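You operate a simulated robot arm through the tools that you are given. There is no shell and no other tool.

You are at the controls of a simulated robot arm. One attempt, no reset.

## Task
Press the white cap home on the slide's post with the lever.
Fine: draw the slide out again at the end.

Only the result counts: the job must be done as asked and must still hold three seconds after the hand-in. Knocking over, shifting, dropping, spilling or breaking anything else fails it. Lids that push on must go on centred and level and be pressed home; caps that screw on are set level and turned clockwise until they are tight.

## Robot
A 6-joint arm with a fingered hand, fixed in place. Base frame: the origin is at the foot of the arm, x ahead of it, y to its left, z up; the work surface is at about z = 86. Units: cm, degrees, N and s.
With the tool pointing down near the work surface it reaches from about 26 to 68 cm from the base axis. Its first joint turns from -166.0 to 166.0 degrees. Payload 4 kg.
The TCP is the grasp point between the finger pads, 2.6 cm short of the fingertips. In the tool frame z runs along the fingers and y along their closing line. Largest opening 14.8 cm; the body of the gripper starts 7.3 cm behind the TCP. The gripper is a hand of 3 fingers: y runs from the thumb to the fingers, the wrist lies at [0, 0, -23.9] in the tool frame, and closing takes about 1.5 s.
Orientation is that of the tool frame in the base frame, as [roll, pitch, yaw] about the fixed x, y, z axes, in that order (R = Rz(yaw) Ry(pitch) Rx(roll)). With the fingers straight down and closing along the base's y, the tool's x points along the base's -x, its y along +y and its z along -z.

## Interface
- The arm moves only by the tool nudge_tool. Its argument "increments" is a list of rows, each a list of 7 numbers: the shift along the base's x, y, z in cm, then the turn, a rotation vector about the base's x, y, z in degrees, then the gripper command, from -1 (fully open) to 1 (shut), values between in proportion. In form: [[dx, dy, dz, wx, wy, wz, jaw], ...]. A call has 1 to 20 rows; each row shifts and turns the commanded pose from where the row before left it. Rows are played at 5 a second. More than 5 cm and 8.6 degrees between two rows, or a gripper value outside its range, and nothing of the call is played. A pose out of reach is approached as far as the arm can. The call stops where the force on the tool passes 40 N (or 10 N more than at its start, if that is more) or the arm is blocked; 0.2 s more then pass. The fingers move at their own pace (about 15.3 cm/s each) and stop on an object; they squeeze with about 33 N. The grip force told is the motor's: it shows also when the fingers shut on nothing. Time passes only in rows, and 0.2 s behind the last, so rows that do not move let the fingers close. It gives the time, the measured TCP pose, the force on the tool (base axes), the opening and the grip force at its end, in the units of the frame above (readings bear some noise), with the torque about the TCP (base axes, N m) and any sound that the robot's microphone picked up.
- Cameras (640 x 400 px; columns grow to the right, rows downward): "scene" is fixed at [4.96, 64.93, 158.32]; the picture's right is [-0.61, -0.79, 0.00], its down [-0.53, 0.41, -0.75] and it looks along [0.59, -0.46, -0.66] (base axes); focal length 366 px, centre (320, 200). "wrist" rides on the gripper at [6.8, -3.9, -9] in the tool frame; the picture's right is [0.50, 0.87, 0.00], its down [-0.66, 0.38, -0.65] and it looks along [-0.57, 0.33, 0.76] (tool axes); focal length 222 px, centre (320, 200). There is no depth. A picture from a camera that has moved, and an enlarged one, comes with that camera's place and axes in the base frame and with its lens.
- get_image(camera): a new picture of that camera. It takes no simulated time.
- slide_trunk(by): slides the trunk up (or, below 0, down) by that many cm; the arm rides with it, the base frame stays. It gives what a move gives, with no picture.
- set_grasp(shape): the hand has 3 fingers and takes this shape, open, in about a second: jaw (thumb against the fingers, like two jaws); tri (thumb and two fingers); tip (a fingertip pinch); poke (one finger out to press); point (the index stretched); flat (the hand flat); cup (the hand cupped); fist (a fist). The gripper value then closes the fingers along that shape, each until it touches; the sizes above hold for jaw. It gives what a move gives, with no picture.
- inspect(camera, box): a new picture of the part [left, top, right, bottom] of that camera's present view, enlarged. It takes no simulated time.
- close_job(): hands the job in; it is judged then, once.

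Nothing tells you positions but the pictures and the camera data. Unless the task says otherwise, let go and move clear before handing in.

The tools are called after "Call:" as name(argument=value, ...) on one line, values as JSON. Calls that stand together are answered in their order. nudge_tool: Moves the arm, as the interface text tells. Its arguments: {"type":"object","properties":{"increments":{"type":"array","items":{"type":"array","items":{"type":"number"}}}},"required":["increments"]} The other tools are called the same way: slide_trunk (by) slides the trunk up or down; set_grasp (shape) gives the hand a shape; get_image (camera) takes a picture; inspect (camera, box) takes an enlarged picture of a part of a camera's view; close_job () hands the job in.

At the start:

```text
clock: 0.0
ee_pos: [27.08, 39.75, 128.5]
orientation: [-179.7, -0.1, -179.9]
wrist_force: [0.1, 0.8, 0.1]
torque: [0.0, 0.02, 0.0]
gripper_width: 14.8
grip_force: 0.1
shape: jaw
trunk travel left (down, up): [-25.0, 6.7]
```

scene: 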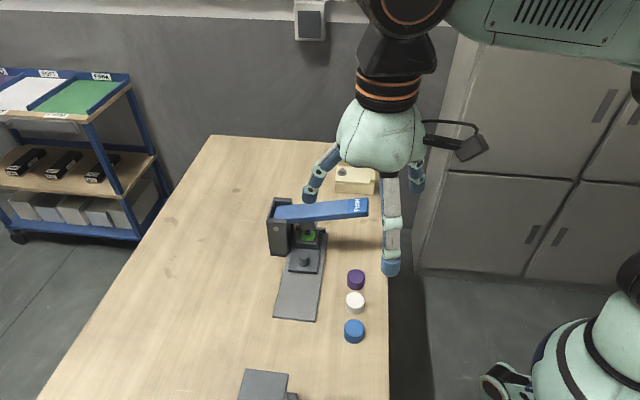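
wrist: 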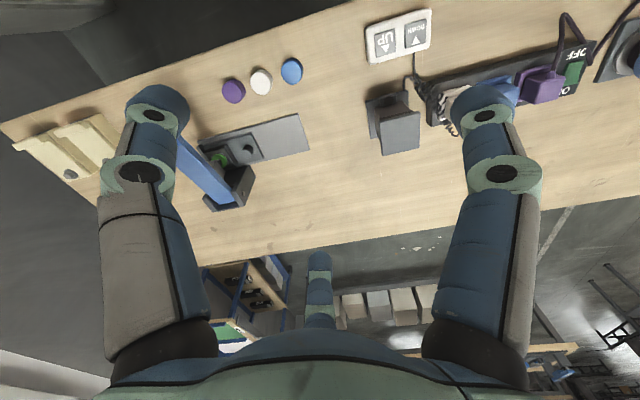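

I see a lever press (blue lever on a dark block) with a grey slide carrying a post, and three loose caps (purple, white, blue) beside it. I'll take closer pictures before moving anything.

Call:
inspect(camera="scene", box=[240, 160, 400, 360])

Call:
inspect(camera="scene", box=[260, 180, 380, 255])

Call:
inspect(camera="wrist", box=[160, 40, 360, 220])

```text
2.00 times, centred on (320, 260) of scene
camera zoom: at [4.96, 64.93, 158.32], right [-0.61, -0.79, 0.0], down [-0.53, 0.41, -0.75], along [0.59, -0.46, -0.66], focal length 731 px, centre (320, 80)
```

zoom: 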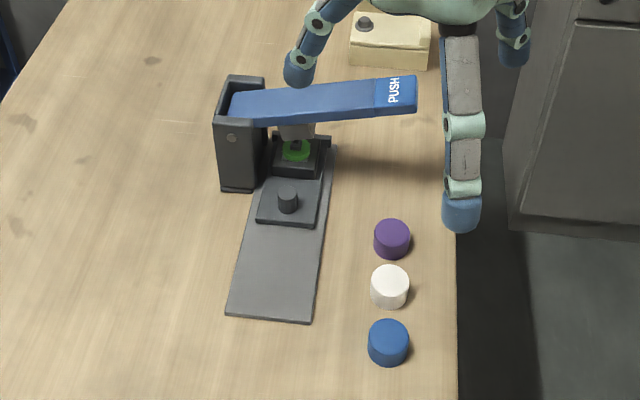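

```text
5.33 times, centred on (320, 218) of scene
camera zoom: at [4.96, 64.93, 158.32], right [-0.61, -0.79, 0.0], down [-0.53, 0.41, -0.75], along [0.59, -0.46, -0.66], focal length 1950 px, centre (320, 107)
```

zoom: 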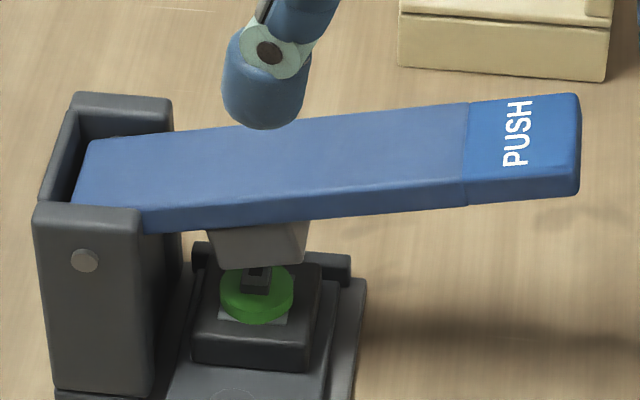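

```text
2.22 times, centred on (260, 130) of wrist
camera zoom: at [20.37, 35.98, 137.62], right [-0.5, 0.87, 0.0], down [0.66, 0.38, 0.65], along [0.56, 0.32, -0.76], focal length 494 px, centre (453, 356)
```

zoom: 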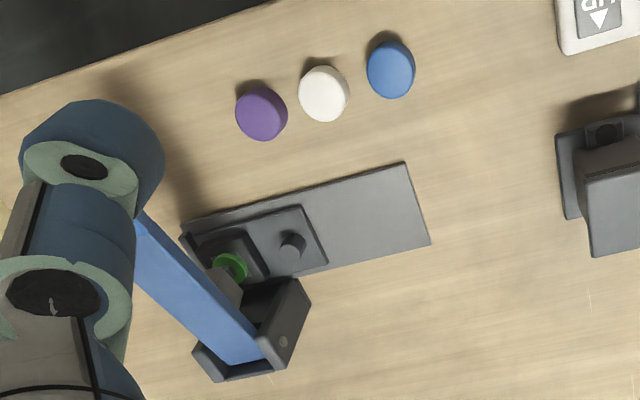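

The white cap sits at about (36, 31), the slide's post at about (52, 33), and there is something green under the lever's ram at about (58, 27.5). I'll bring the wrist camera round to look along the slide under the lever before deciding anything.

Call:
nudge_tool(increments=[[2, -0.3, -2, 0, 0, -8.2, -1], [2, -0.3, -2, 0, 0, -8.2, -1], [2, -0.3, -2, 0, 0, -8.2, -1], [2, -0.3, -2, 0, 0, -8.2, -1], [2, -0.3, -2, 0, 0, -8.2, -1], [2, -0.3, -2, 0, 0, -8.2, -1], [2, -0.3, -2, 0, 0, -8.2, -1], [2, -0.3, -2, 0, 0, -8.2, -1], [2, -0.3, -2, 0, 0, -8.2, -1]])

Call:
get_image(camera="wrist")

Call:
get_image(camera="scene")

```text
clock: 2.0
ee_pos: [44.96, 37.3, 110.48]
orientation: [-179.6, -0.1, 106.2]
wrist_force: [0.2, 0.0, -0.5]
torque: [0.01, -0.03, 0.01]
gripper_width: 14.78
grip_force: 0.0
shape: jaw
trunk travel left (down, up): [-25.0, 6.7]
```

```text
taken
camera wrist: at [39.53, 42.71, 119.5], right [0.69, 0.72, 0.0], down [0.55, -0.52, 0.65], along [0.47, -0.45, -0.76], focal length 222 px, centre (320, 200)
```

wrist: 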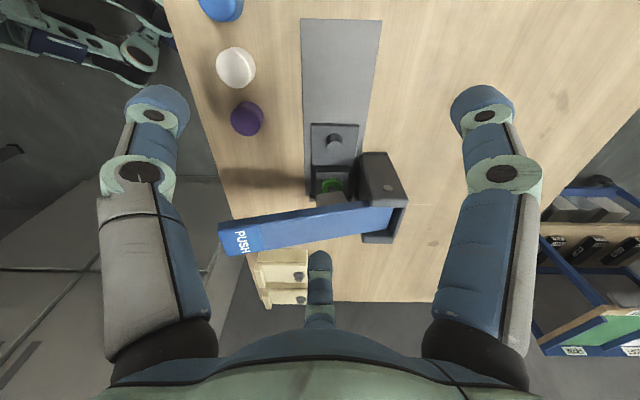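

```text
taken
```

scene: 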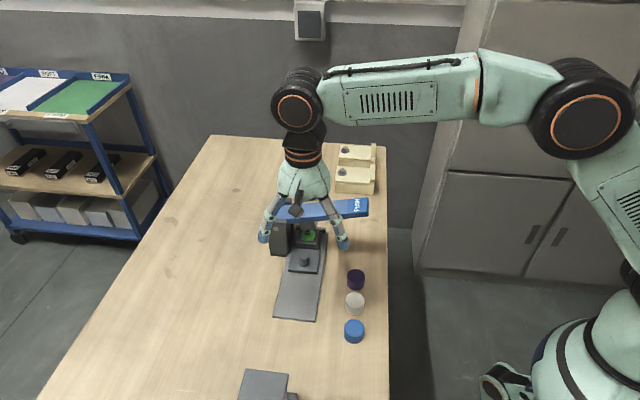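

The hand is safely above the press, and the wrist camera now looks along the slide. I'll enlarge the area under the ram.

Call:
inspect(camera="wrist", box=[290, 110, 420, 250])

Call:
inspect(camera="wrist", box=[300, 165, 350, 205])

Call:
inspect(camera="wrist", box=[190, 0, 300, 140])

```text
2.86 times, centred on (355, 180) of wrist
camera zoom: at [39.53, 42.71, 119.5], right [0.69, 0.72, 0.0], down [0.55, -0.52, 0.65], along [0.47, -0.45, -0.76], focal length 635 px, centre (220, 257)
```

zoom: 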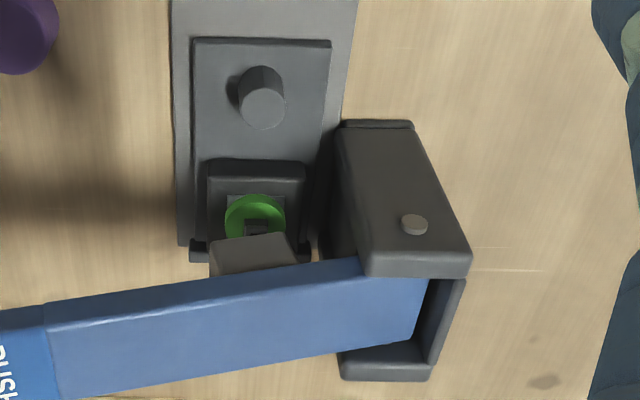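

```text
10.00 times, centred on (325, 185) of wrist
camera zoom: at [39.53, 42.71, 119.5], right [0.69, 0.72, 0.0], down [0.55, -0.52, 0.65], along [0.47, -0.45, -0.76], focal length 2221 px, centre (270, 350)
```

zoom: 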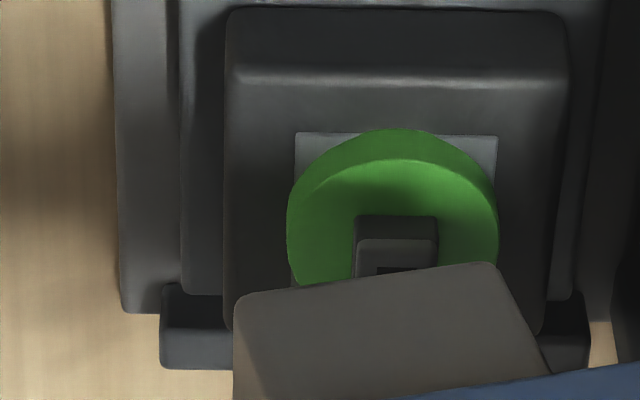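

```text
2.86 times, centred on (245, 70) of wrist
camera zoom: at [39.53, 42.71, 119.5], right [0.69, 0.72, 0.0], down [0.55, -0.52, 0.65], along [0.47, -0.45, -0.76], focal length 635 px, centre (534, 571)
```

zoom: 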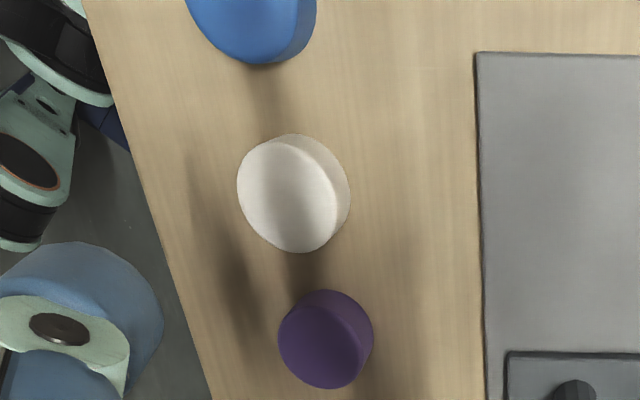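

Under the ram sits a green ring on a raised block, and I can't yet tell whether it belongs to the press or is in the way. I'll drop lower and tilt the hand up to look under the ram from the side.

Call:
nudge_tool(increments=[[0.2, 0.5, -3.75, -5.2, -5.4, 0, -1], [0.2, 0.5, -3.75, -5.2, -5.4, 0, -1], [0.2, 0.5, -3.75, -5.2, -5.4, 0, -1], [0.2, 0.5, -3.75, -5.2, -5.4, 0, -1]])

Call:
get_image(camera="wrist")

Call:
inspect(camera="wrist", box=[250, 130, 390, 260])

```text
clock: 3.0
ee_pos: [46.08, 39.45, 95.35]
orientation: [164.2, 25.7, 102.6]
wrist_force: [0.2, 0.5, 0.3]
torque: [-0.02, -0.02, -0.02]
gripper_width: 14.78
grip_force: 0.1
shape: jaw
trunk travel left (down, up): [-25.0, 6.7]
```

```text
taken
camera wrist: at [37.9, 47.28, 99.36], right [0.69, 0.72, 0.0], down [0.24, -0.23, 0.94], along [0.68, -0.65, -0.33], focal length 222 px, centre (320, 200)
```

wrist: 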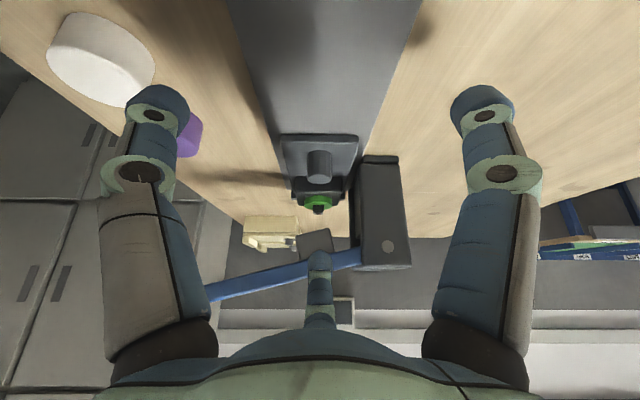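

```text
3.08 times, centred on (320, 195) of wrist
camera zoom: at [37.9, 47.28, 99.36], right [0.69, 0.72, 0.0], down [0.24, -0.23, 0.94], along [0.68, -0.65, -0.33], focal length 684 px, centre (320, 215)
```

zoom: 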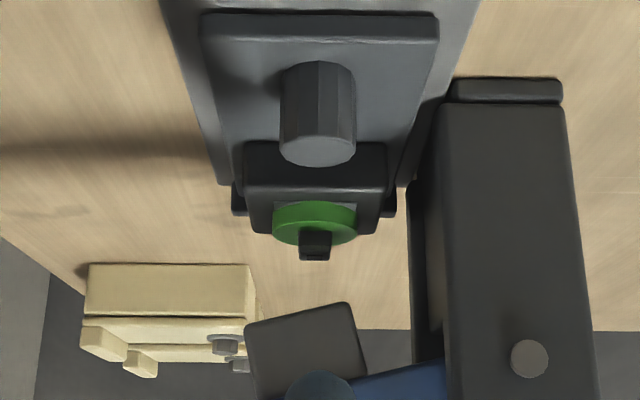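

The post's top is at about (52.3, 33.6, 90.4), and the green ring with a small dark knob on it is about 6.8 cm further in, right under the ram. I'll enlarge the view further to find out what it is.

Call:
inspect(camera="wrist", box=[295, 170, 345, 220])

Call:
inspect(camera="wrist", box=[265, 120, 415, 220])

Call:
inspect(camera="scene", box=[285, 215, 335, 280])

Call:
inspect(camera="scene", box=[230, 340, 330, 400])

Call:
inspect(camera="scene", box=[325, 135, 390, 200])

```text
8.00 times, centred on (320, 195) of wrist
camera zoom: at [37.9, 47.28, 99.36], right [0.69, 0.72, 0.0], down [0.24, -0.23, 0.94], along [0.68, -0.65, -0.33], focal length 1777 px, centre (320, 240)
```

zoom: 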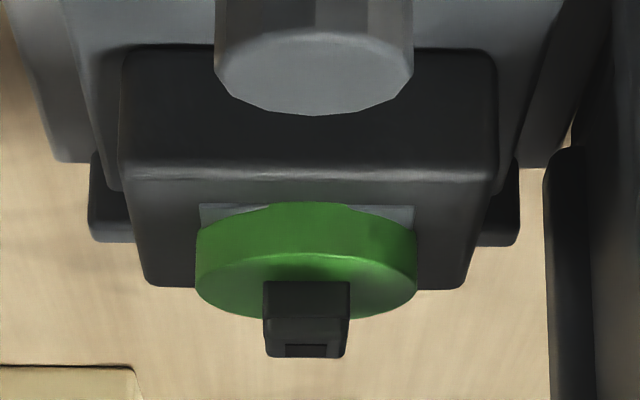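

```text
4.00 times, centred on (340, 170) of wrist
camera zoom: at [37.9, 47.28, 99.36], right [0.69, 0.72, 0.0], down [0.24, -0.23, 0.94], along [0.68, -0.65, -0.33], focal length 888 px, centre (240, 320)
```

zoom: 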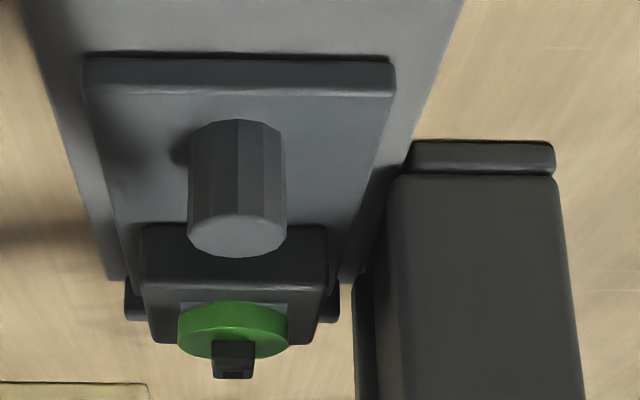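

```text
6.15 times, centred on (310, 248) of scene
camera zoom: at [4.96, 64.93, 158.32], right [-0.61, -0.79, 0.0], down [-0.53, 0.41, -0.75], along [0.59, -0.46, -0.66], focal length 2250 px, centre (382, -92)
```

zoom: 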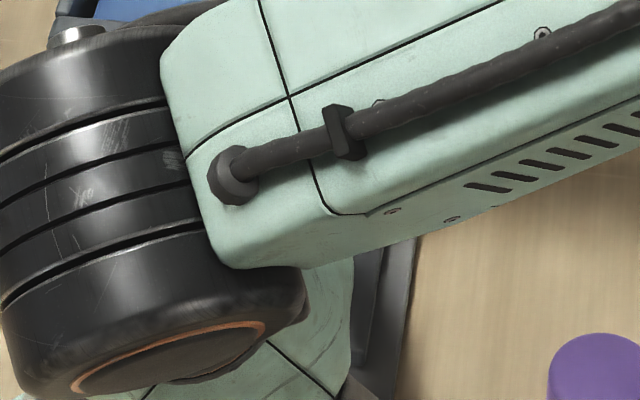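

```text
6.40 times, centred on (280, 370) of scene
camera zoom: at [4.96, 64.93, 158.32], right [-0.61, -0.79, 0.0], down [-0.53, 0.41, -0.75], along [0.59, -0.46, -0.66], focal length 2340 px, centre (576, -888)
```

zoom: 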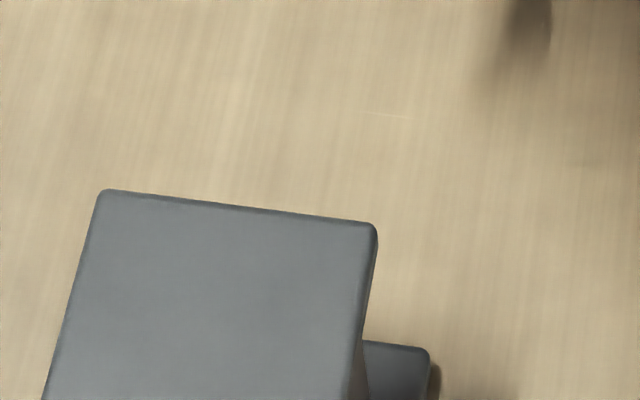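

```text
6.15 times, centred on (358, 168) of scene
camera zoom: at [4.96, 64.93, 158.32], right [-0.61, -0.79, 0.0], down [-0.53, 0.41, -0.75], along [0.59, -0.46, -0.66], focal length 2250 px, centre (89, 400)
```

zoom: 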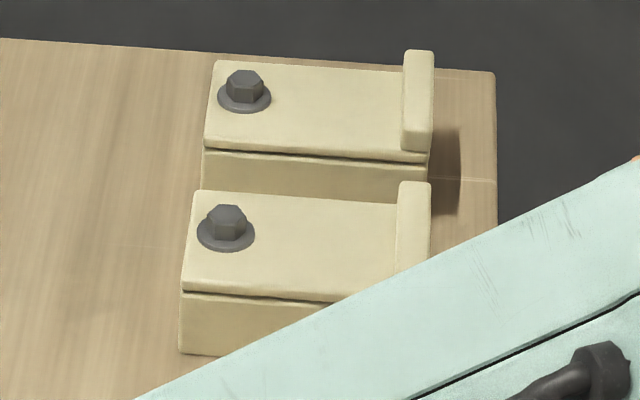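

I now read it this way: the slide is fully in against its rear stop, with empty track in front of it. The round stud at the front is its handle, and the raised block under the ram carries a small dark post on a green collar. Before touching anything I'll raise and level the hand, then check in free air how the fingers close.

Call:
nudge_tool(increments=[[-1, 1, 3.5, 5.2, 5.4, 0, -1], [-1, 1, 3.5, 5.2, 5.4, 0, -1], [-1, 1, 3.5, 5.2, 5.4, 0, -1], [-1, 1, 3.5, 5.2, 5.4, 0, 0.3], [0, 0, 0, 0, 0, 0, 0.3], [0, 0, 0, 0, 0, 0, 0.3], [0, 0, 0, 0, 0, 0, 0.3], [0, 0, 0, 0, 0, 0, 0.3]])

Call:
get_image(camera="wrist")

Call:
get_image(camera="scene")

```text
clock: 4.8
ee_pos: [41.86, 43.0, 109.51]
orientation: [-179.6, -0.1, 106.2]
wrist_force: [0.4, 0.2, -1.0]
torque: [0.01, -0.02, 0.02]
gripper_width: 5.22
grip_force: 0.0
shape: jaw
trunk travel left (down, up): [-25.0, 6.7]
```

```text
taken
camera wrist: at [36.28, 48.39, 118.56], right [0.69, 0.72, 0.0], down [0.55, -0.52, 0.65], along [0.47, -0.45, -0.76], focal length 222 px, centre (320, 200)
```

wrist: 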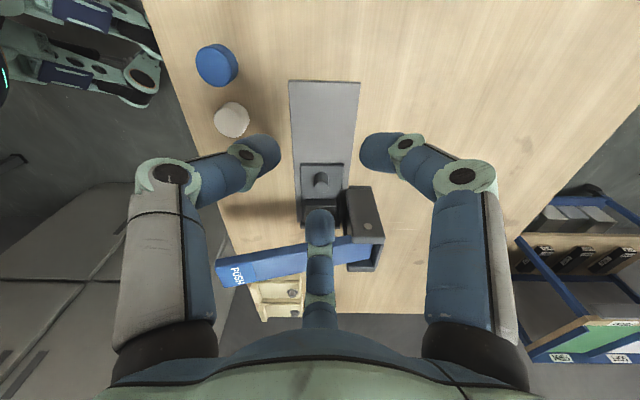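

```text
taken
```

scene: 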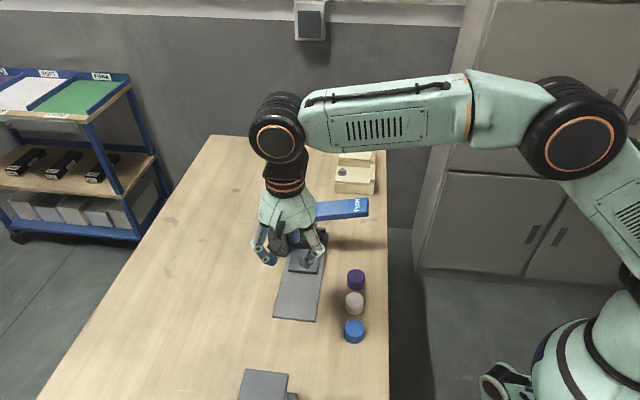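

The three fingers close towards the centre at 120° spacing. I want a narrow grip that won't touch the neighbouring caps, so I'll look at the "tip" shape in free air.

Call:
set_grasp(shape="tip")

Call:
get_image(camera="wrist")

Call:
inspect(camera="scene", box=[230, 160, 350, 280])

```text
clock: 5.7
ee_pos: [41.82, 42.98, 109.5]
orientation: [-179.7, -0.1, 106.3]
wrist_force: [-0.9, 0.3, -0.1]
torque: [0.05, 0.01, -0.01]
gripper_width: 14.8
grip_force: 0.1
shape: tip
trunk travel left (down, up): [-25.0, 6.7]
```

```text
taken
camera wrist: at [36.28, 48.39, 118.56], right [0.69, 0.72, 0.0], down [0.55, -0.52, 0.65], along [0.47, -0.45, -0.76], focal length 222 px, centre (320, 200)
```

wrist: 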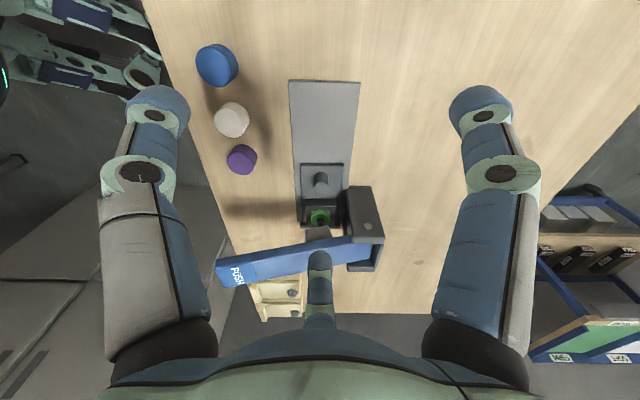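

```text
3.33 times, centred on (290, 220) of scene
camera zoom: at [4.96, 64.93, 158.32], right [-0.61, -0.79, 0.0], down [-0.53, 0.41, -0.75], along [0.59, -0.46, -0.66], focal length 1218 px, centre (420, 133)
```

zoom: 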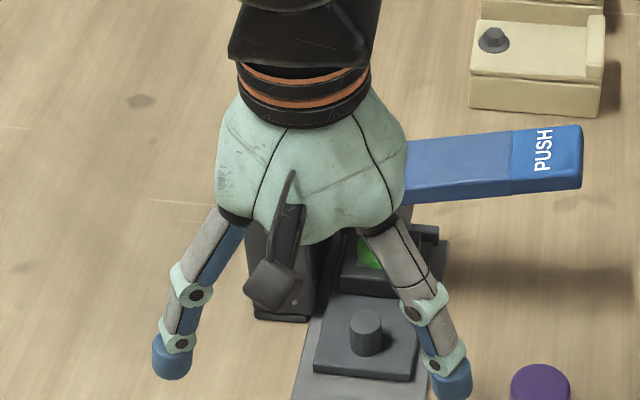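

In the open state "tip" looks the same as "jaw". I'll close it part-way in free air to see which fingers move.

Call:
nudge_tool(increments=[[0, 0, 0, 0, 0, 0, 0.3], [0, 0, 0, 0, 0, 0, 0.3], [0, 0, 0, 0, 0, 0, 0.3], [0, 0, 0, 0, 0, 0, 0.3]])

Call:
get_image(camera="wrist")

Call:
inspect(camera="scene", box=[230, 160, 350, 280])

```text
clock: 6.7
ee_pos: [41.81, 42.89, 109.46]
orientation: [-179.7, -0.1, 106.2]
wrist_force: [-0.3, 0.3, -0.4]
torque: [-0.01, 0.02, 0.02]
gripper_width: 5.25
grip_force: 0.1
shape: tip
trunk travel left (down, up): [-25.0, 6.7]
```

```text
taken
camera wrist: at [36.28, 48.39, 118.56], right [0.69, 0.72, 0.0], down [0.55, -0.52, 0.65], along [0.47, -0.45, -0.76], focal length 222 px, centre (320, 200)
```

wrist: 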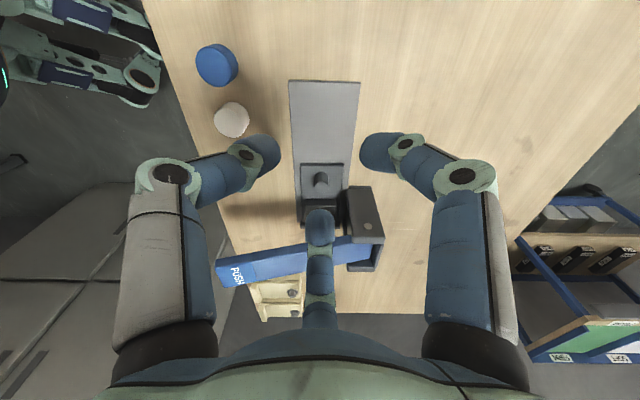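

```text
3.33 times, centred on (290, 220) of scene
camera zoom: at [4.96, 64.93, 158.32], right [-0.61, -0.79, 0.0], down [-0.53, 0.41, -0.75], along [0.59, -0.46, -0.66], focal length 1218 px, centre (420, 133)
```

zoom: 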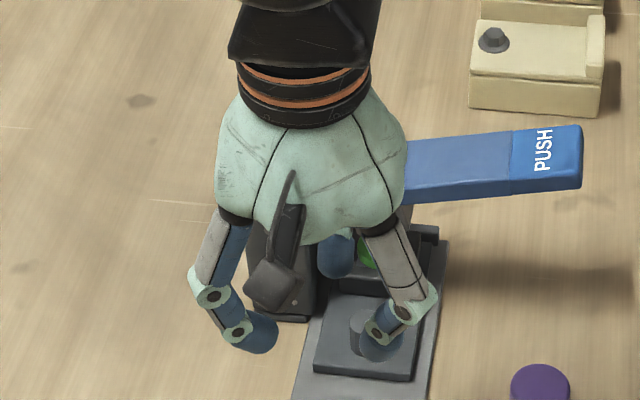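

All three fingers close together towards the TCP in this shape too, so a three-point centred grip is what I have. Now I'll measure the caps and the stud closely from this view.

Call:
inspect(camera="wrist", box=[190, 80, 270, 150])

Call:
inspect(camera="scene", box=[335, 260, 375, 345])

Call:
inspect(camera="wrist", box=[285, 140, 385, 220])

```text
5.71 times, centred on (230, 115) of wrist
camera zoom: at [36.28, 48.39, 118.56], right [0.69, 0.72, 0.0], down [0.55, -0.52, 0.65], along [0.47, -0.45, -0.76], focal length 1269 px, centre (834, 686)
```

zoom: 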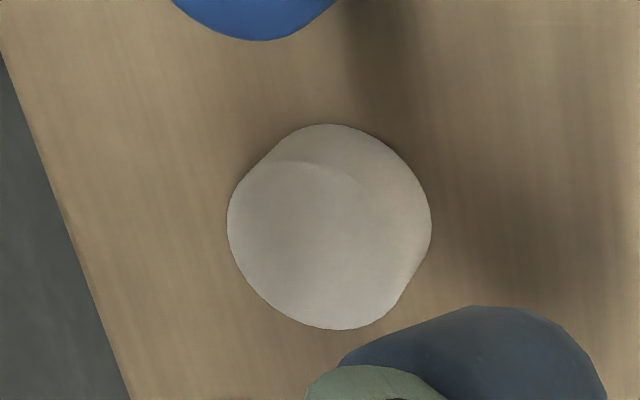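

```text
4.71 times, centred on (355, 302) of scene
camera zoom: at [4.96, 64.93, 158.32], right [-0.61, -0.79, 0.0], down [-0.53, 0.41, -0.75], along [0.59, -0.46, -0.66], focal length 1720 px, centre (155, -282)
```

zoom: 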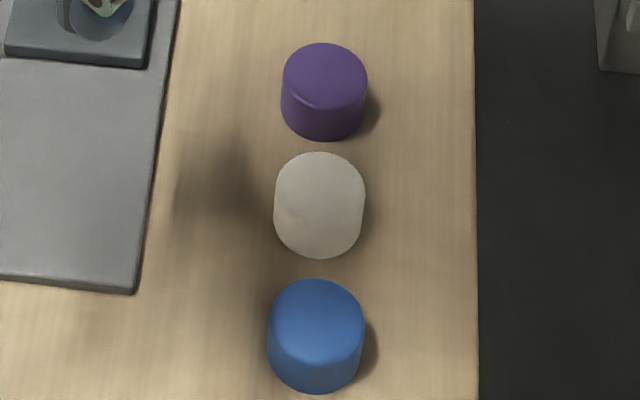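

```text
5.00 times, centred on (335, 180) of wrist
camera zoom: at [36.28, 48.39, 118.56], right [0.69, 0.72, 0.0], down [0.55, -0.52, 0.65], along [0.47, -0.45, -0.76], focal length 1111 px, centre (245, 300)
```

zoom: 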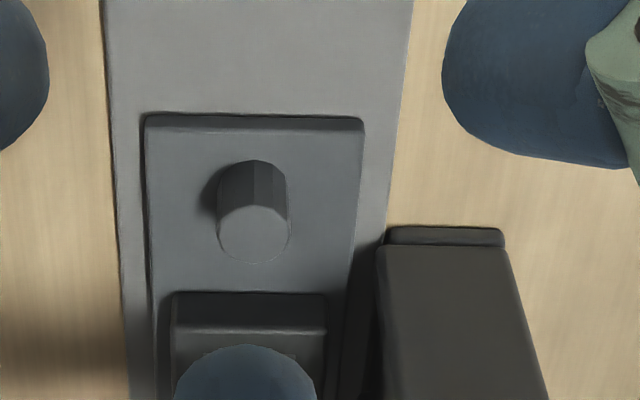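

The white cap is about 4.2 cm wide and 2.6 cm high at (36.2, 31.1). The slide's stud is 2.4 cm wide at (52.1, 33.6), and the raised block starts 3.5 cm behind it. I'll bring the hand, tilted 35° back from the press, to just in front of and above the stud with the fingers part closed.

Call:
nudge_tool(increments=[[1.572, -1.398, -2.692, -4.844, -5.051, 0, 0.4], [1.572, -1.398, -2.692, -4.844, -5.051, 0, 0.4], [1.572, -1.398, -2.692, -4.844, -5.051, 0, 0.4], [1.572, -1.398, -2.692, -4.844, -5.051, 0, 0.4], [1.572, -1.398, -2.692, -4.844, -5.051, 0, 0.4], [0, 0, 0, 0, 0, 0, 0.4]])

Call:
get_image(camera="wrist")

Call:
inspect(camera="scene", box=[240, 160, 380, 300])

```text
clock: 8.1
ee_pos: [49.93, 35.94, 96.01]
orientation: [161.0, 29.7, 101.1]
wrist_force: [0.3, 0.3, -0.3]
torque: [-0.03, -0.01, -0.02]
gripper_width: 4.48
grip_force: 0.1
shape: tip
trunk travel left (down, up): [-25.0, 6.7]
```

```text
taken
camera wrist: at [41.5, 43.95, 99.0], right [0.69, 0.72, 0.0], down [0.18, -0.17, 0.97], along [0.7, -0.67, -0.25], focal length 222 px, centre (320, 200)
```

wrist: 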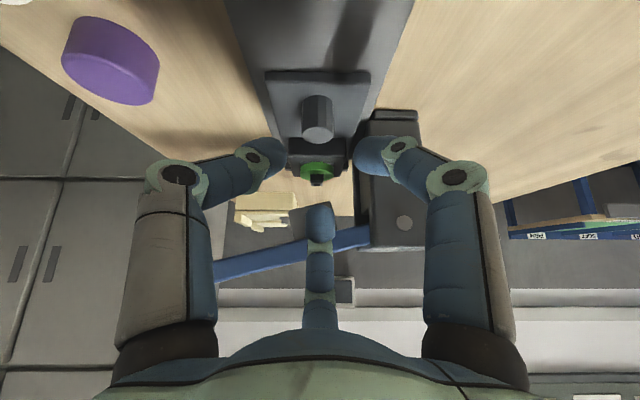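

```text
2.86 times, centred on (310, 230) of scene
camera zoom: at [4.96, 64.93, 158.32], right [-0.61, -0.79, 0.0], down [-0.53, 0.41, -0.75], along [0.59, -0.46, -0.66], focal length 1044 px, centre (349, 114)
```

zoom: 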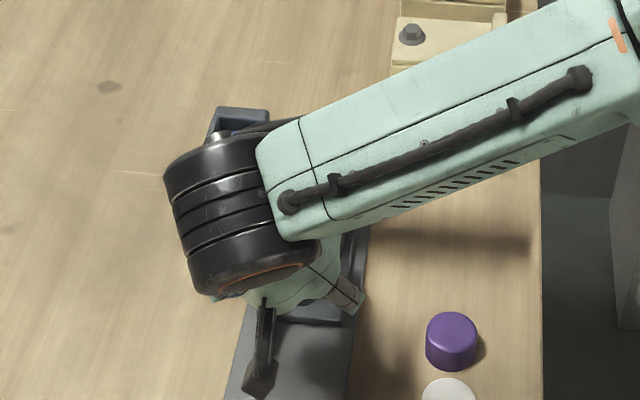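

The hand is in front of the stud, with the fingertips above it. I'll enlarge the view to refine the stud's position before going in.

Call:
inspect(camera="wrist", box=[255, 60, 385, 190])

```text
3.08 times, centred on (320, 125) of wrist
camera zoom: at [41.5, 43.95, 99.0], right [0.69, 0.72, 0.0], down [0.18, -0.17, 0.97], along [0.7, -0.67, -0.25], focal length 684 px, centre (320, 431)
```

zoom: 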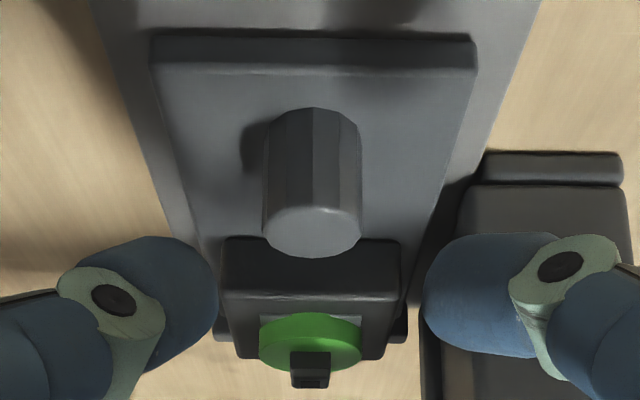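

With this yaw a rear knuckle would come too close to the ram. I'll back off, turn the hand 60° so that one finger is in front of the stud and two are angled behind it, and come in with a 25° tilt.

Call:
nudge_tool(increments=[[-0.433, 0.415, 0.8, 4.844, 5.051, 0, 0.4], [-0.433, 0.415, 0.8, 4.844, 5.051, 0, 0.4], [-0.433, 0.415, 0.8, 4.844, 5.051, 0, 0.4], [-0.433, 0.415, 0.8, 4.844, 5.051, 0, 0.4], [-0.433, 0.415, 0.8, 4.844, 5.051, 0, 0.4], [0, 0, 0, 0, 0, 7.5, 0.4], [0, 0, 0, 0, 0, 7.5, 0.4], [0, 0, 0, 0, 0, 7.5, 0.4], [0, 0, 0, 0, 0, 7.5, 0.4], [0, 0, 0, 0, 0, 7.5, 0.4], [0, 0, 0, 0, 0, 7.5, 0.4], [0, 0, 0, 0, 0, 7.5, 0.4], [0, 0, 0, 0, 0, 7.5, 0.4], [0, 0, 0, -4.325, -4.51, 0, 0.4], [0, 0, 0, -4.325, -4.51, 0, 0.4], [0, 0, 0, -4.325, -4.51, 0, 0.4], [0, 0, 0, -4.325, -4.51, 0, 0.4], [0, 0, 0, 0, 0, 0, 0.4]])

Call:
get_image(camera="wrist")

Call:
get_image(camera="scene")

```text
clock: 11.9
ee_pos: [47.63, 38.11, 100.04]
orientation: [-166.4, 21.3, 168.7]
wrist_force: [-0.5, -0.2, 0.2]
torque: [0.03, -0.02, 0.01]
gripper_width: 4.47
grip_force: 0.0
shape: tip
trunk travel left (down, up): [-25.0, 6.7]
```

```text
taken
camera wrist: at [37.63, 38.43, 106.71], right [-0.22, 0.9, -0.37], down [0.5, 0.43, 0.75], along [0.84, -0.02, -0.55], focal length 222 px, centre (320, 200)
```

wrist: 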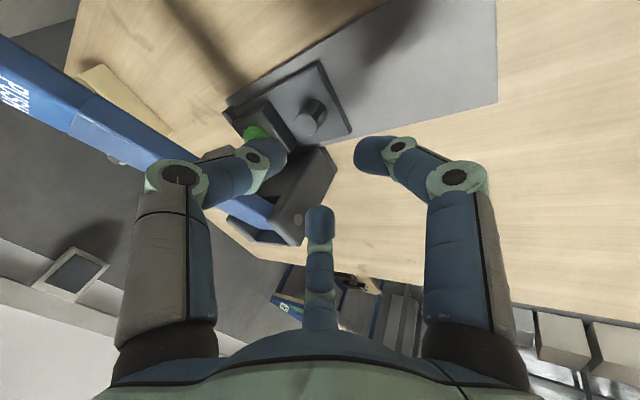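

```text
taken
```

scene: 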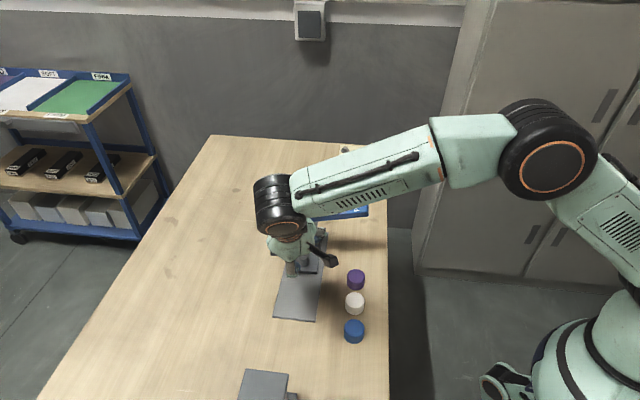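

The thumb and one finger are now angled behind the stud and the third finger is in front of it. I'll move over the stud and stop just above it to check.

Call:
nudge_tool(increments=[[1.253, -1.293, -1.5, 0, 0, 0, 0.4], [1.253, -1.293, -1.5, 0, 0, 0, 0.4], [1.253, -1.293, -1.5, 0, 0, 0, 0.4], [0, 0, 0, 0, 0, 0, 0.4]])

Call:
get_image(camera="wrist")

Call:
inspect(camera="wrist", box=[220, 80, 400, 260])

```text
clock: 12.9
ee_pos: [51.25, 34.14, 95.69]
orientation: [-166.4, 21.3, 168.7]
wrist_force: [-0.4, 0.3, 0.4]
torque: [-0.01, 0.01, -0.03]
gripper_width: 4.49
grip_force: 0.0
shape: tip
trunk travel left (down, up): [-25.0, 6.7]
```

```text
taken
camera wrist: at [41.29, 34.43, 102.26], right [-0.22, 0.9, -0.37], down [0.5, 0.43, 0.75], along [0.83, -0.02, -0.55], focal length 222 px, centre (320, 200)
```

wrist: 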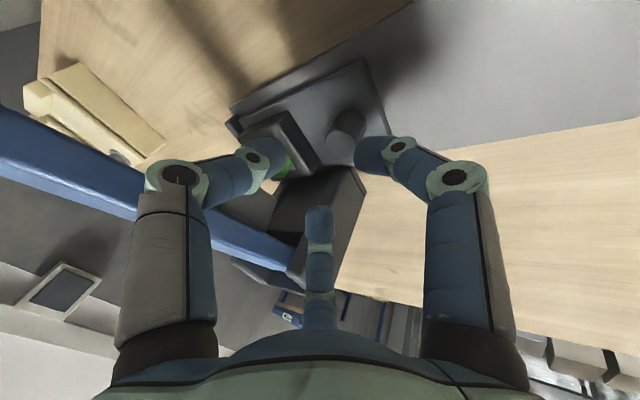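

```text
2.22 times, centred on (310, 170) of wrist
camera zoom: at [41.29, 34.43, 102.26], right [-0.22, 0.9, -0.37], down [0.5, 0.43, 0.75], along [0.83, -0.02, -0.55], focal length 494 px, centre (342, 267)
```

zoom: 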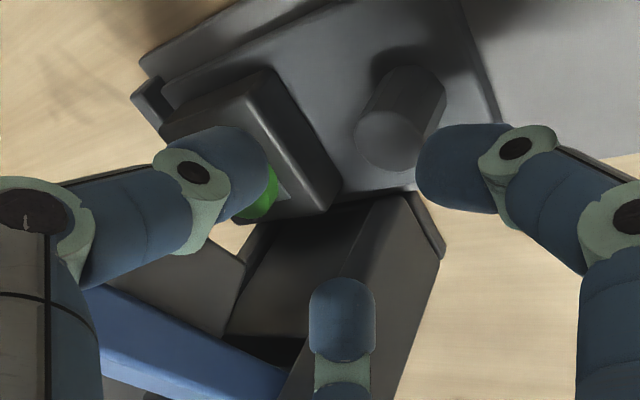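

The fingers straddle the stud and the axis lines up with it. I'll go down in steps and watch the force.

Call:
nudge_tool(increments=[[0, 0.05, -0.9, 0, 0, 0, 0.4], [0, 0.05, -0.9, 0, 0, 0, 0.4], [0, 0, -0.9, 0, 0, 0, 0.4], [0, 0, -0.9, 0, 0, 0, 0.4], [0, 0, 0, 0, 0, 0, 0.4]])

Call:
get_image(camera="wrist")

Call:
inspect(camera="wrist", box=[220, 80, 400, 260])

```text
clock: 14.1
ee_pos: [51.15, 34.38, 92.04]
orientation: [-166.5, 21.3, 168.7]
wrist_force: [0.5, -0.1, 0.5]
torque: [0.02, 0.02, -0.01]
gripper_width: 4.48
grip_force: 0.1
shape: tip
trunk travel left (down, up): [-25.0, 6.7]
```

```text
taken
camera wrist: at [41.34, 34.59, 98.58], right [-0.22, 0.9, -0.37], down [0.51, 0.43, 0.75], along [0.83, -0.02, -0.55], focal length 222 px, centre (320, 200)
```

wrist: 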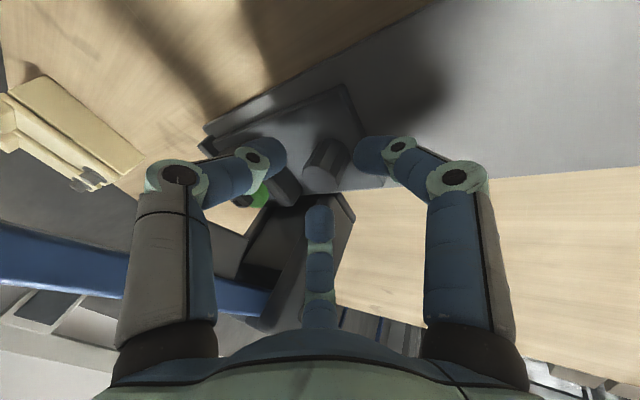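

```text
2.22 times, centred on (310, 170) of wrist
camera zoom: at [41.34, 34.59, 98.58], right [-0.22, 0.9, -0.37], down [0.51, 0.43, 0.75], along [0.83, -0.02, -0.55], focal length 494 px, centre (342, 267)
```

zoom: 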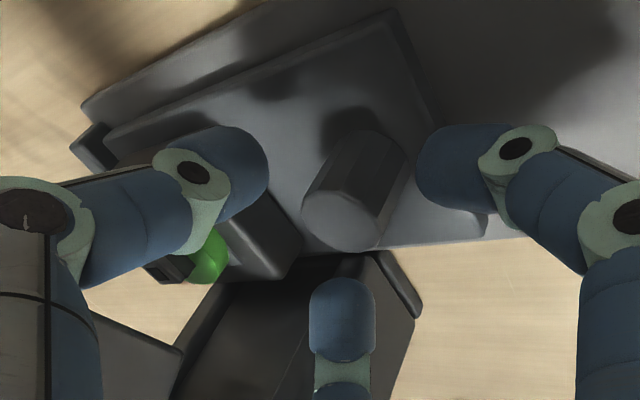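

The stud is between the three fingers with no contact so far. I'll go down the last 0.7 cm and close gently on it.

Call:
nudge_tool(increments=[[0.1, -0.1, -0.4, 0, 0, 0, 0.4], [0.1, -0.1, -0.4, 0, 0, 0, 0.4], [0, 0, 0, 0, 0, 0, 0.6], [0, 0, 0, 0, 0, 0, 0.75], [0, 0, 0, 0, 0, 0, 0.75], [0, 0, 0, 0, 0, 0, 0.75]])

Call:
inspect(camera="wrist", box=[220, 80, 400, 260])

```text
clock: 15.5
ee_pos: [51.46, 34.18, 91.15]
orientation: [-166.5, 21.3, 168.7]
wrist_force: [-1.7, 2.7, -2.0]
torque: [0.39, 0.4, 0.07]
gripper_width: 2.07
grip_force: 33.0
shape: tip
trunk travel left (down, up): [-25.0, 6.7]
```

```text
2.22 times, centred on (310, 170) of wrist
camera zoom: at [41.5, 34.45, 97.7], right [-0.22, 0.9, -0.37], down [0.51, 0.43, 0.75], along [0.83, -0.02, -0.55], focal length 494 px, centre (342, 267)
```

zoom: 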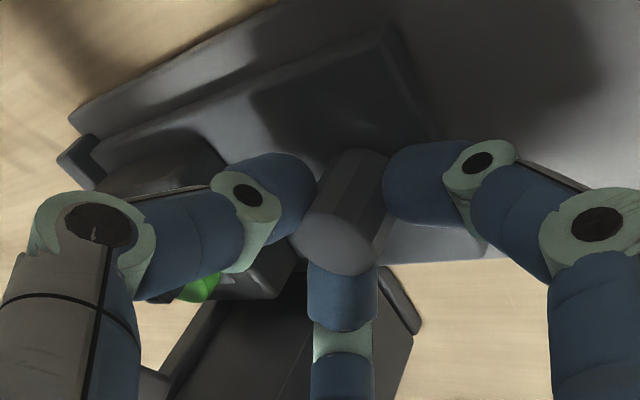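

The three fingers hold the stud. I'll draw it gently outwards by 1.5 cm to see whether the slide moves freely.

Call:
nudge_tool(increments=[[-0.36, 0.346, 0, 0, 0, 0, 0.75], [-0.36, 0.346, 0, 0, 0, 0, 0.75], [-0.36, 0.346, 0, 0, 0, 0, 0.75], [0, 0, 0, 0, 0, 0, 0.75]])

Call:
inspect(camera="wrist", box=[160, 80, 400, 300])

```text
clock: 16.5
ee_pos: [50.41, 35.22, 91.11]
orientation: [-166.5, 21.4, 168.7]
wrist_force: [-1.7, -2.1, -0.9]
torque: [0.31, 0.34, 0.0]
gripper_width: 2.04
grip_force: 33.1
shape: tip
trunk travel left (down, up): [-25.0, 6.7]
```

```text
1.82 times, centred on (280, 190) of wrist
camera zoom: at [40.47, 35.55, 97.69], right [-0.22, 0.9, -0.37], down [0.51, 0.43, 0.75], along [0.83, -0.02, -0.55], focal length 404 px, centre (393, 218)
```

zoom: 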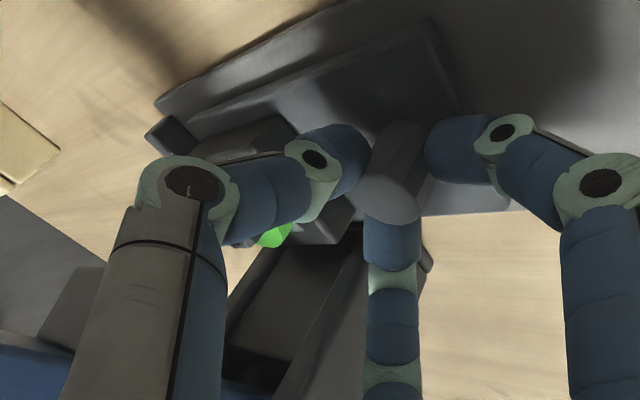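

The slide came along with almost no force, and the block and green post moved with it, so the stud is the handle and the dark pin is the post. I'll draw it out further, to about 9.5 cm in total.

Call:
nudge_tool(increments=[[-0.577, 0.554, 0, 0, 0, 0, 0.75], [-0.577, 0.554, 0, 0, 0, 0, 0.75], [-0.577, 0.554, 0, 0, 0, 0, 0.75], [-0.577, 0.554, 0, 0, 0, 0, 0.75], [-0.577, 0.554, 0, 0, 0, 0, 0.75], [-0.577, 0.554, 0, 0, 0, 0, 0.75], [-0.577, 0.554, 0, 0, 0, 0, 0.75], [-0.577, 0.554, 0, 0, 0, 0, 0.75], [-0.577, 0.554, 0, 0, 0, 0, 0.75], [-0.577, 0.554, 0, 0, 0, 0, 0.75], [0, 0, 0, 0, 0, 0, 0.75]])

Call:
get_image(camera="wrist")

Call:
get_image(camera="scene")

```text
clock: 18.9
ee_pos: [44.73, 40.81, 91.1]
orientation: [-166.5, 21.2, 168.7]
wrist_force: [1.8, 3.7, -7.5]
torque: [0.4, 0.35, 0.08]
gripper_width: 2.0
grip_force: 33.5
shape: tip
trunk travel left (down, up): [-25.0, 6.7]
```

```text
taken
camera wrist: at [34.81, 41.1, 97.73], right [-0.22, 0.9, -0.37], down [0.51, 0.43, 0.75], along [0.83, -0.02, -0.55], focal length 222 px, centre (320, 200)
```

wrist: 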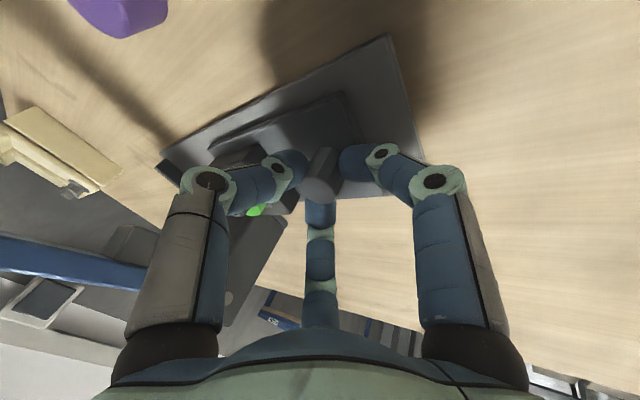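

```text
taken
```

scene: 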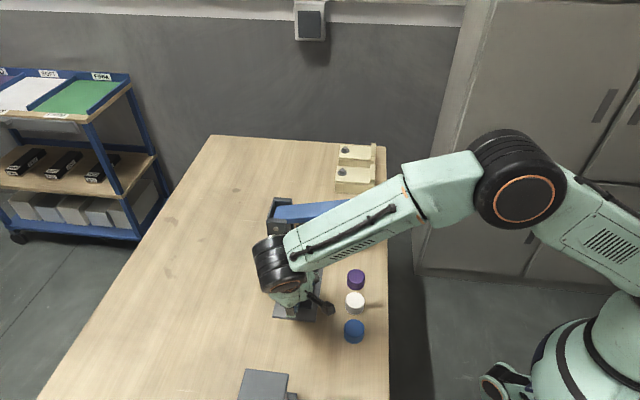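

The slide has come out about 9.4 cm with little force. I'll draw it a little further to find its outer stop, watching the force.

Call:
nudge_tool(increments=[[-0.36, 0.346, 0, 0, 0, 0, 0.75], [-0.36, 0.346, 0, 0, 0, 0, 0.75], [-0.36, 0.346, 0, 0, 0, 0, 0.75], [0, 0, 0, 0, 0, 0, 0.75]])

Call:
get_image(camera="wrist")

```text
clock: 19.9
ee_pos: [43.86, 41.68, 91.16]
orientation: [-166.4, 21.3, 168.9]
wrist_force: [16.8, -6.6, -5.5]
torque: [0.08, -0.02, 0.18]
gripper_width: 1.93
grip_force: 33.6
shape: tip
trunk travel left (down, up): [-25.0, 6.7]
```

```text
taken
camera wrist: at [33.91, 41.96, 97.71], right [-0.22, 0.9, -0.37], down [0.51, 0.43, 0.75], along [0.83, -0.02, -0.55], focal length 222 px, centre (320, 200)
```

wrist: 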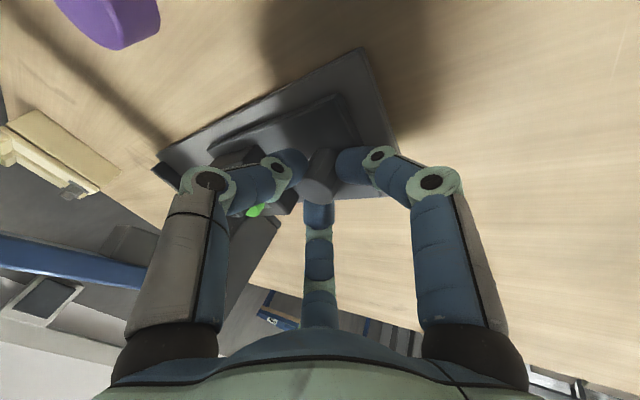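

The force rose to about 17 N outwards, so the slide is at its outer stop after roughly 10 cm. I'll ease off, open the fingers, and lift clear.

Call:
nudge_tool(increments=[[0.18, -0.17, 0, 0, 0, 0, 0.75], [0.1, -0.1, 0, 0, 0, 0, 0.4], [0, 0, 0, 0, 0, 0, 0.4], [0, 0, 0, 0, 0, 0, 0.4], [0, 0, 1, 0, 0, 0, 0.4], [0, 0, 1.5, 0, 0, 0, 0.4], [0, 0, 2, 0, 0, 0, 0.4], [0, 0, 2.5, 0, 0, 0, 0.4], [-1, 1, 3, 4.325, 4.51, 0, 0.4], [-1, 1, 3, 4.325, 4.51, 0, 0.4], [-1, 1, 3, 4.325, 4.51, 0, 0.4], [-1, 1, 3, 4.325, 4.51, 0, 0.4], [0, 0, 0, 0, 0, 0, 0.4]])

Call:
get_image(camera="wrist")

Call:
get_image(camera="scene")

```text
clock: 22.7
ee_pos: [39.9, 45.6, 110.38]
orientation: [-179.7, -0.1, 166.3]
wrist_force: [0.2, 1.7, 0.0]
torque: [0.01, -0.03, 0.01]
gripper_width: 4.44
grip_force: 0.2
shape: tip
trunk travel left (down, up): [-25.0, 6.7]
```

```text
taken
camera wrist: at [32.51, 43.51, 119.47], right [-0.28, 0.96, 0.0], down [0.73, 0.21, 0.65], along [0.62, 0.18, -0.76], focal length 222 px, centre (320, 200)
```

wrist: 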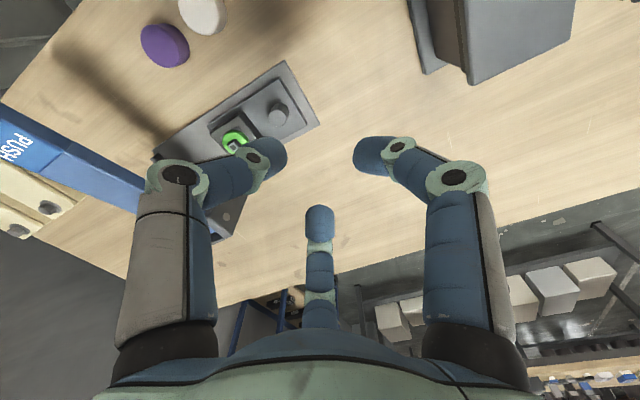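

```text
taken
```

scene: 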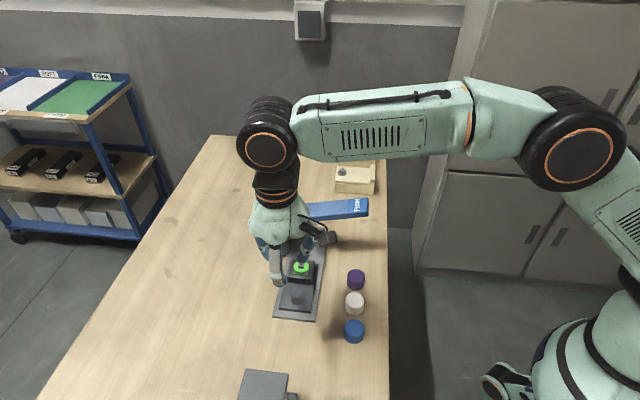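

The slide is out and the post is clear of the lever, with the green part now lit brightly. I'll look at it closely from above.

Call:
inspect(camera="wrist", box=[190, 60, 330, 170])

Call:
inspect(camera="wrist", box=[210, 115, 260, 155])

Call:
inspect(camera="scene", box=[270, 240, 330, 325])

```text
3.64 times, centred on (260, 115) of wrist
camera zoom: at [32.51, 43.51, 119.47], right [-0.28, 0.96, 0.0], down [0.73, 0.21, 0.65], along [0.62, 0.18, -0.76], focal length 808 px, centre (538, 509)
```

zoom: 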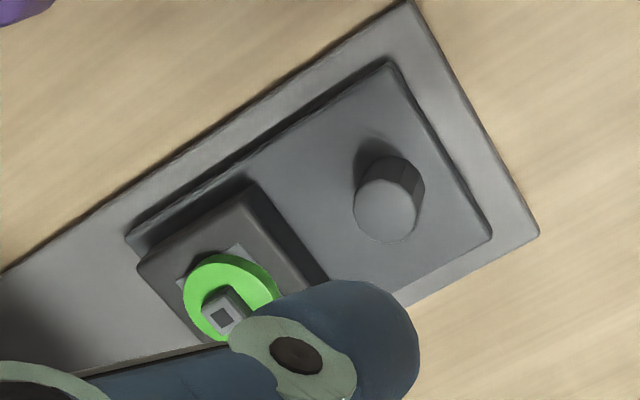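

```text
10.00 times, centred on (235, 135) of wrist
camera zoom: at [32.51, 43.51, 119.47], right [-0.28, 0.96, 0.0], down [0.73, 0.21, 0.65], along [0.62, 0.18, -0.76], focal length 2221 px, centre (1170, 850)
```

zoom: 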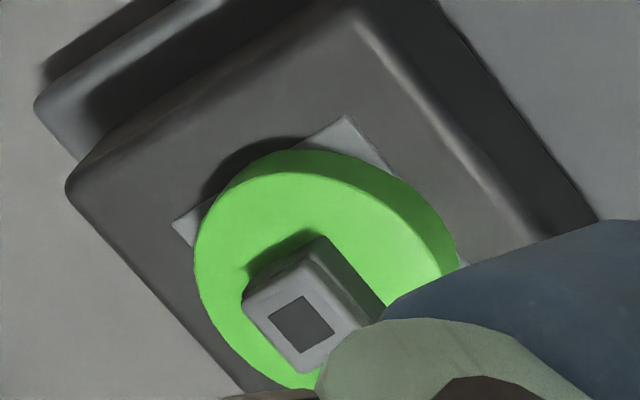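

```text
4.71 times, centred on (300, 282) of scene
camera zoom: at [4.96, 64.93, 158.32], right [-0.61, -0.79, 0.0], down [-0.53, 0.41, -0.75], along [0.59, -0.46, -0.66], focal length 1720 px, centre (414, -188)
```

zoom: 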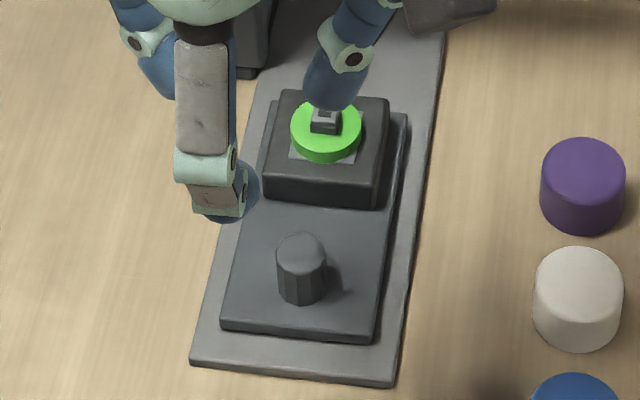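

The "post" is a square stem with a hollow top on the green disc, at about (49.7, 36.1), with its top near z = 91.7. Next I'll go above the white cap with the thumb turned across the row of caps, so the fingers stay clear of the purple and blue ones.

Call:
nudge_tool(increments=[[-0.925, -3.6, -2.4, 0, 0, -7.5, 0.24], [-0.925, -3.6, -2.4, 0, 0, -7.5, 0.24], [-0.925, -3.6, -2.4, 0, 0, -7.5, 0.24], [-0.925, -3.7, -2.4, 0, 0, -7.5, 0.24], [0, 0, 0, 0, 0, 0, 0.24], [0, 0, 0, 0, 0, 0, 0.24]])

Call:
get_image(camera="wrist")

Call:
get_image(camera="scene")

```text
clock: 24.1
ee_pos: [36.47, 30.92, 100.68]
orientation: [-179.6, -0.2, 136.2]
wrist_force: [0.2, -0.6, 0.5]
torque: [0.01, -0.01, 0.01]
gripper_width: 5.6
grip_force: 0.0
shape: tip
trunk travel left (down, up): [-25.0, 6.7]
```

```text
taken
camera wrist: at [28.86, 32.83, 109.87], right [0.24, 0.97, 0.0], down [0.74, -0.18, 0.65], along [0.63, -0.16, -0.76], focal length 222 px, centre (320, 200)
```

wrist: 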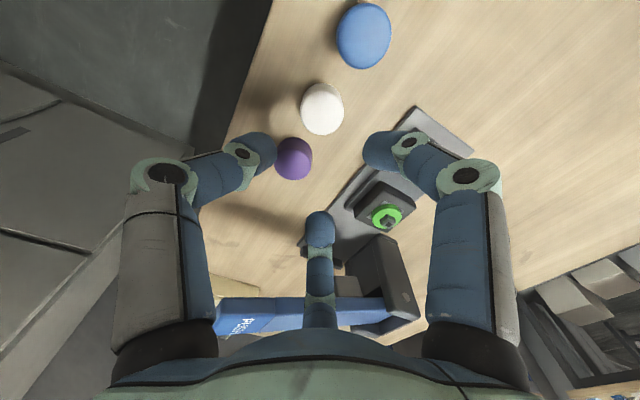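

```text
taken
```

scene: 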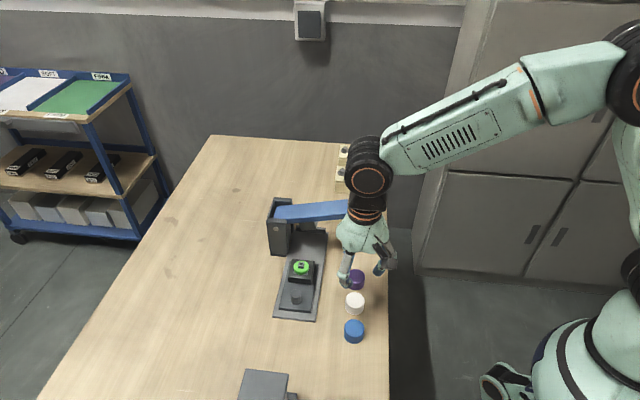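

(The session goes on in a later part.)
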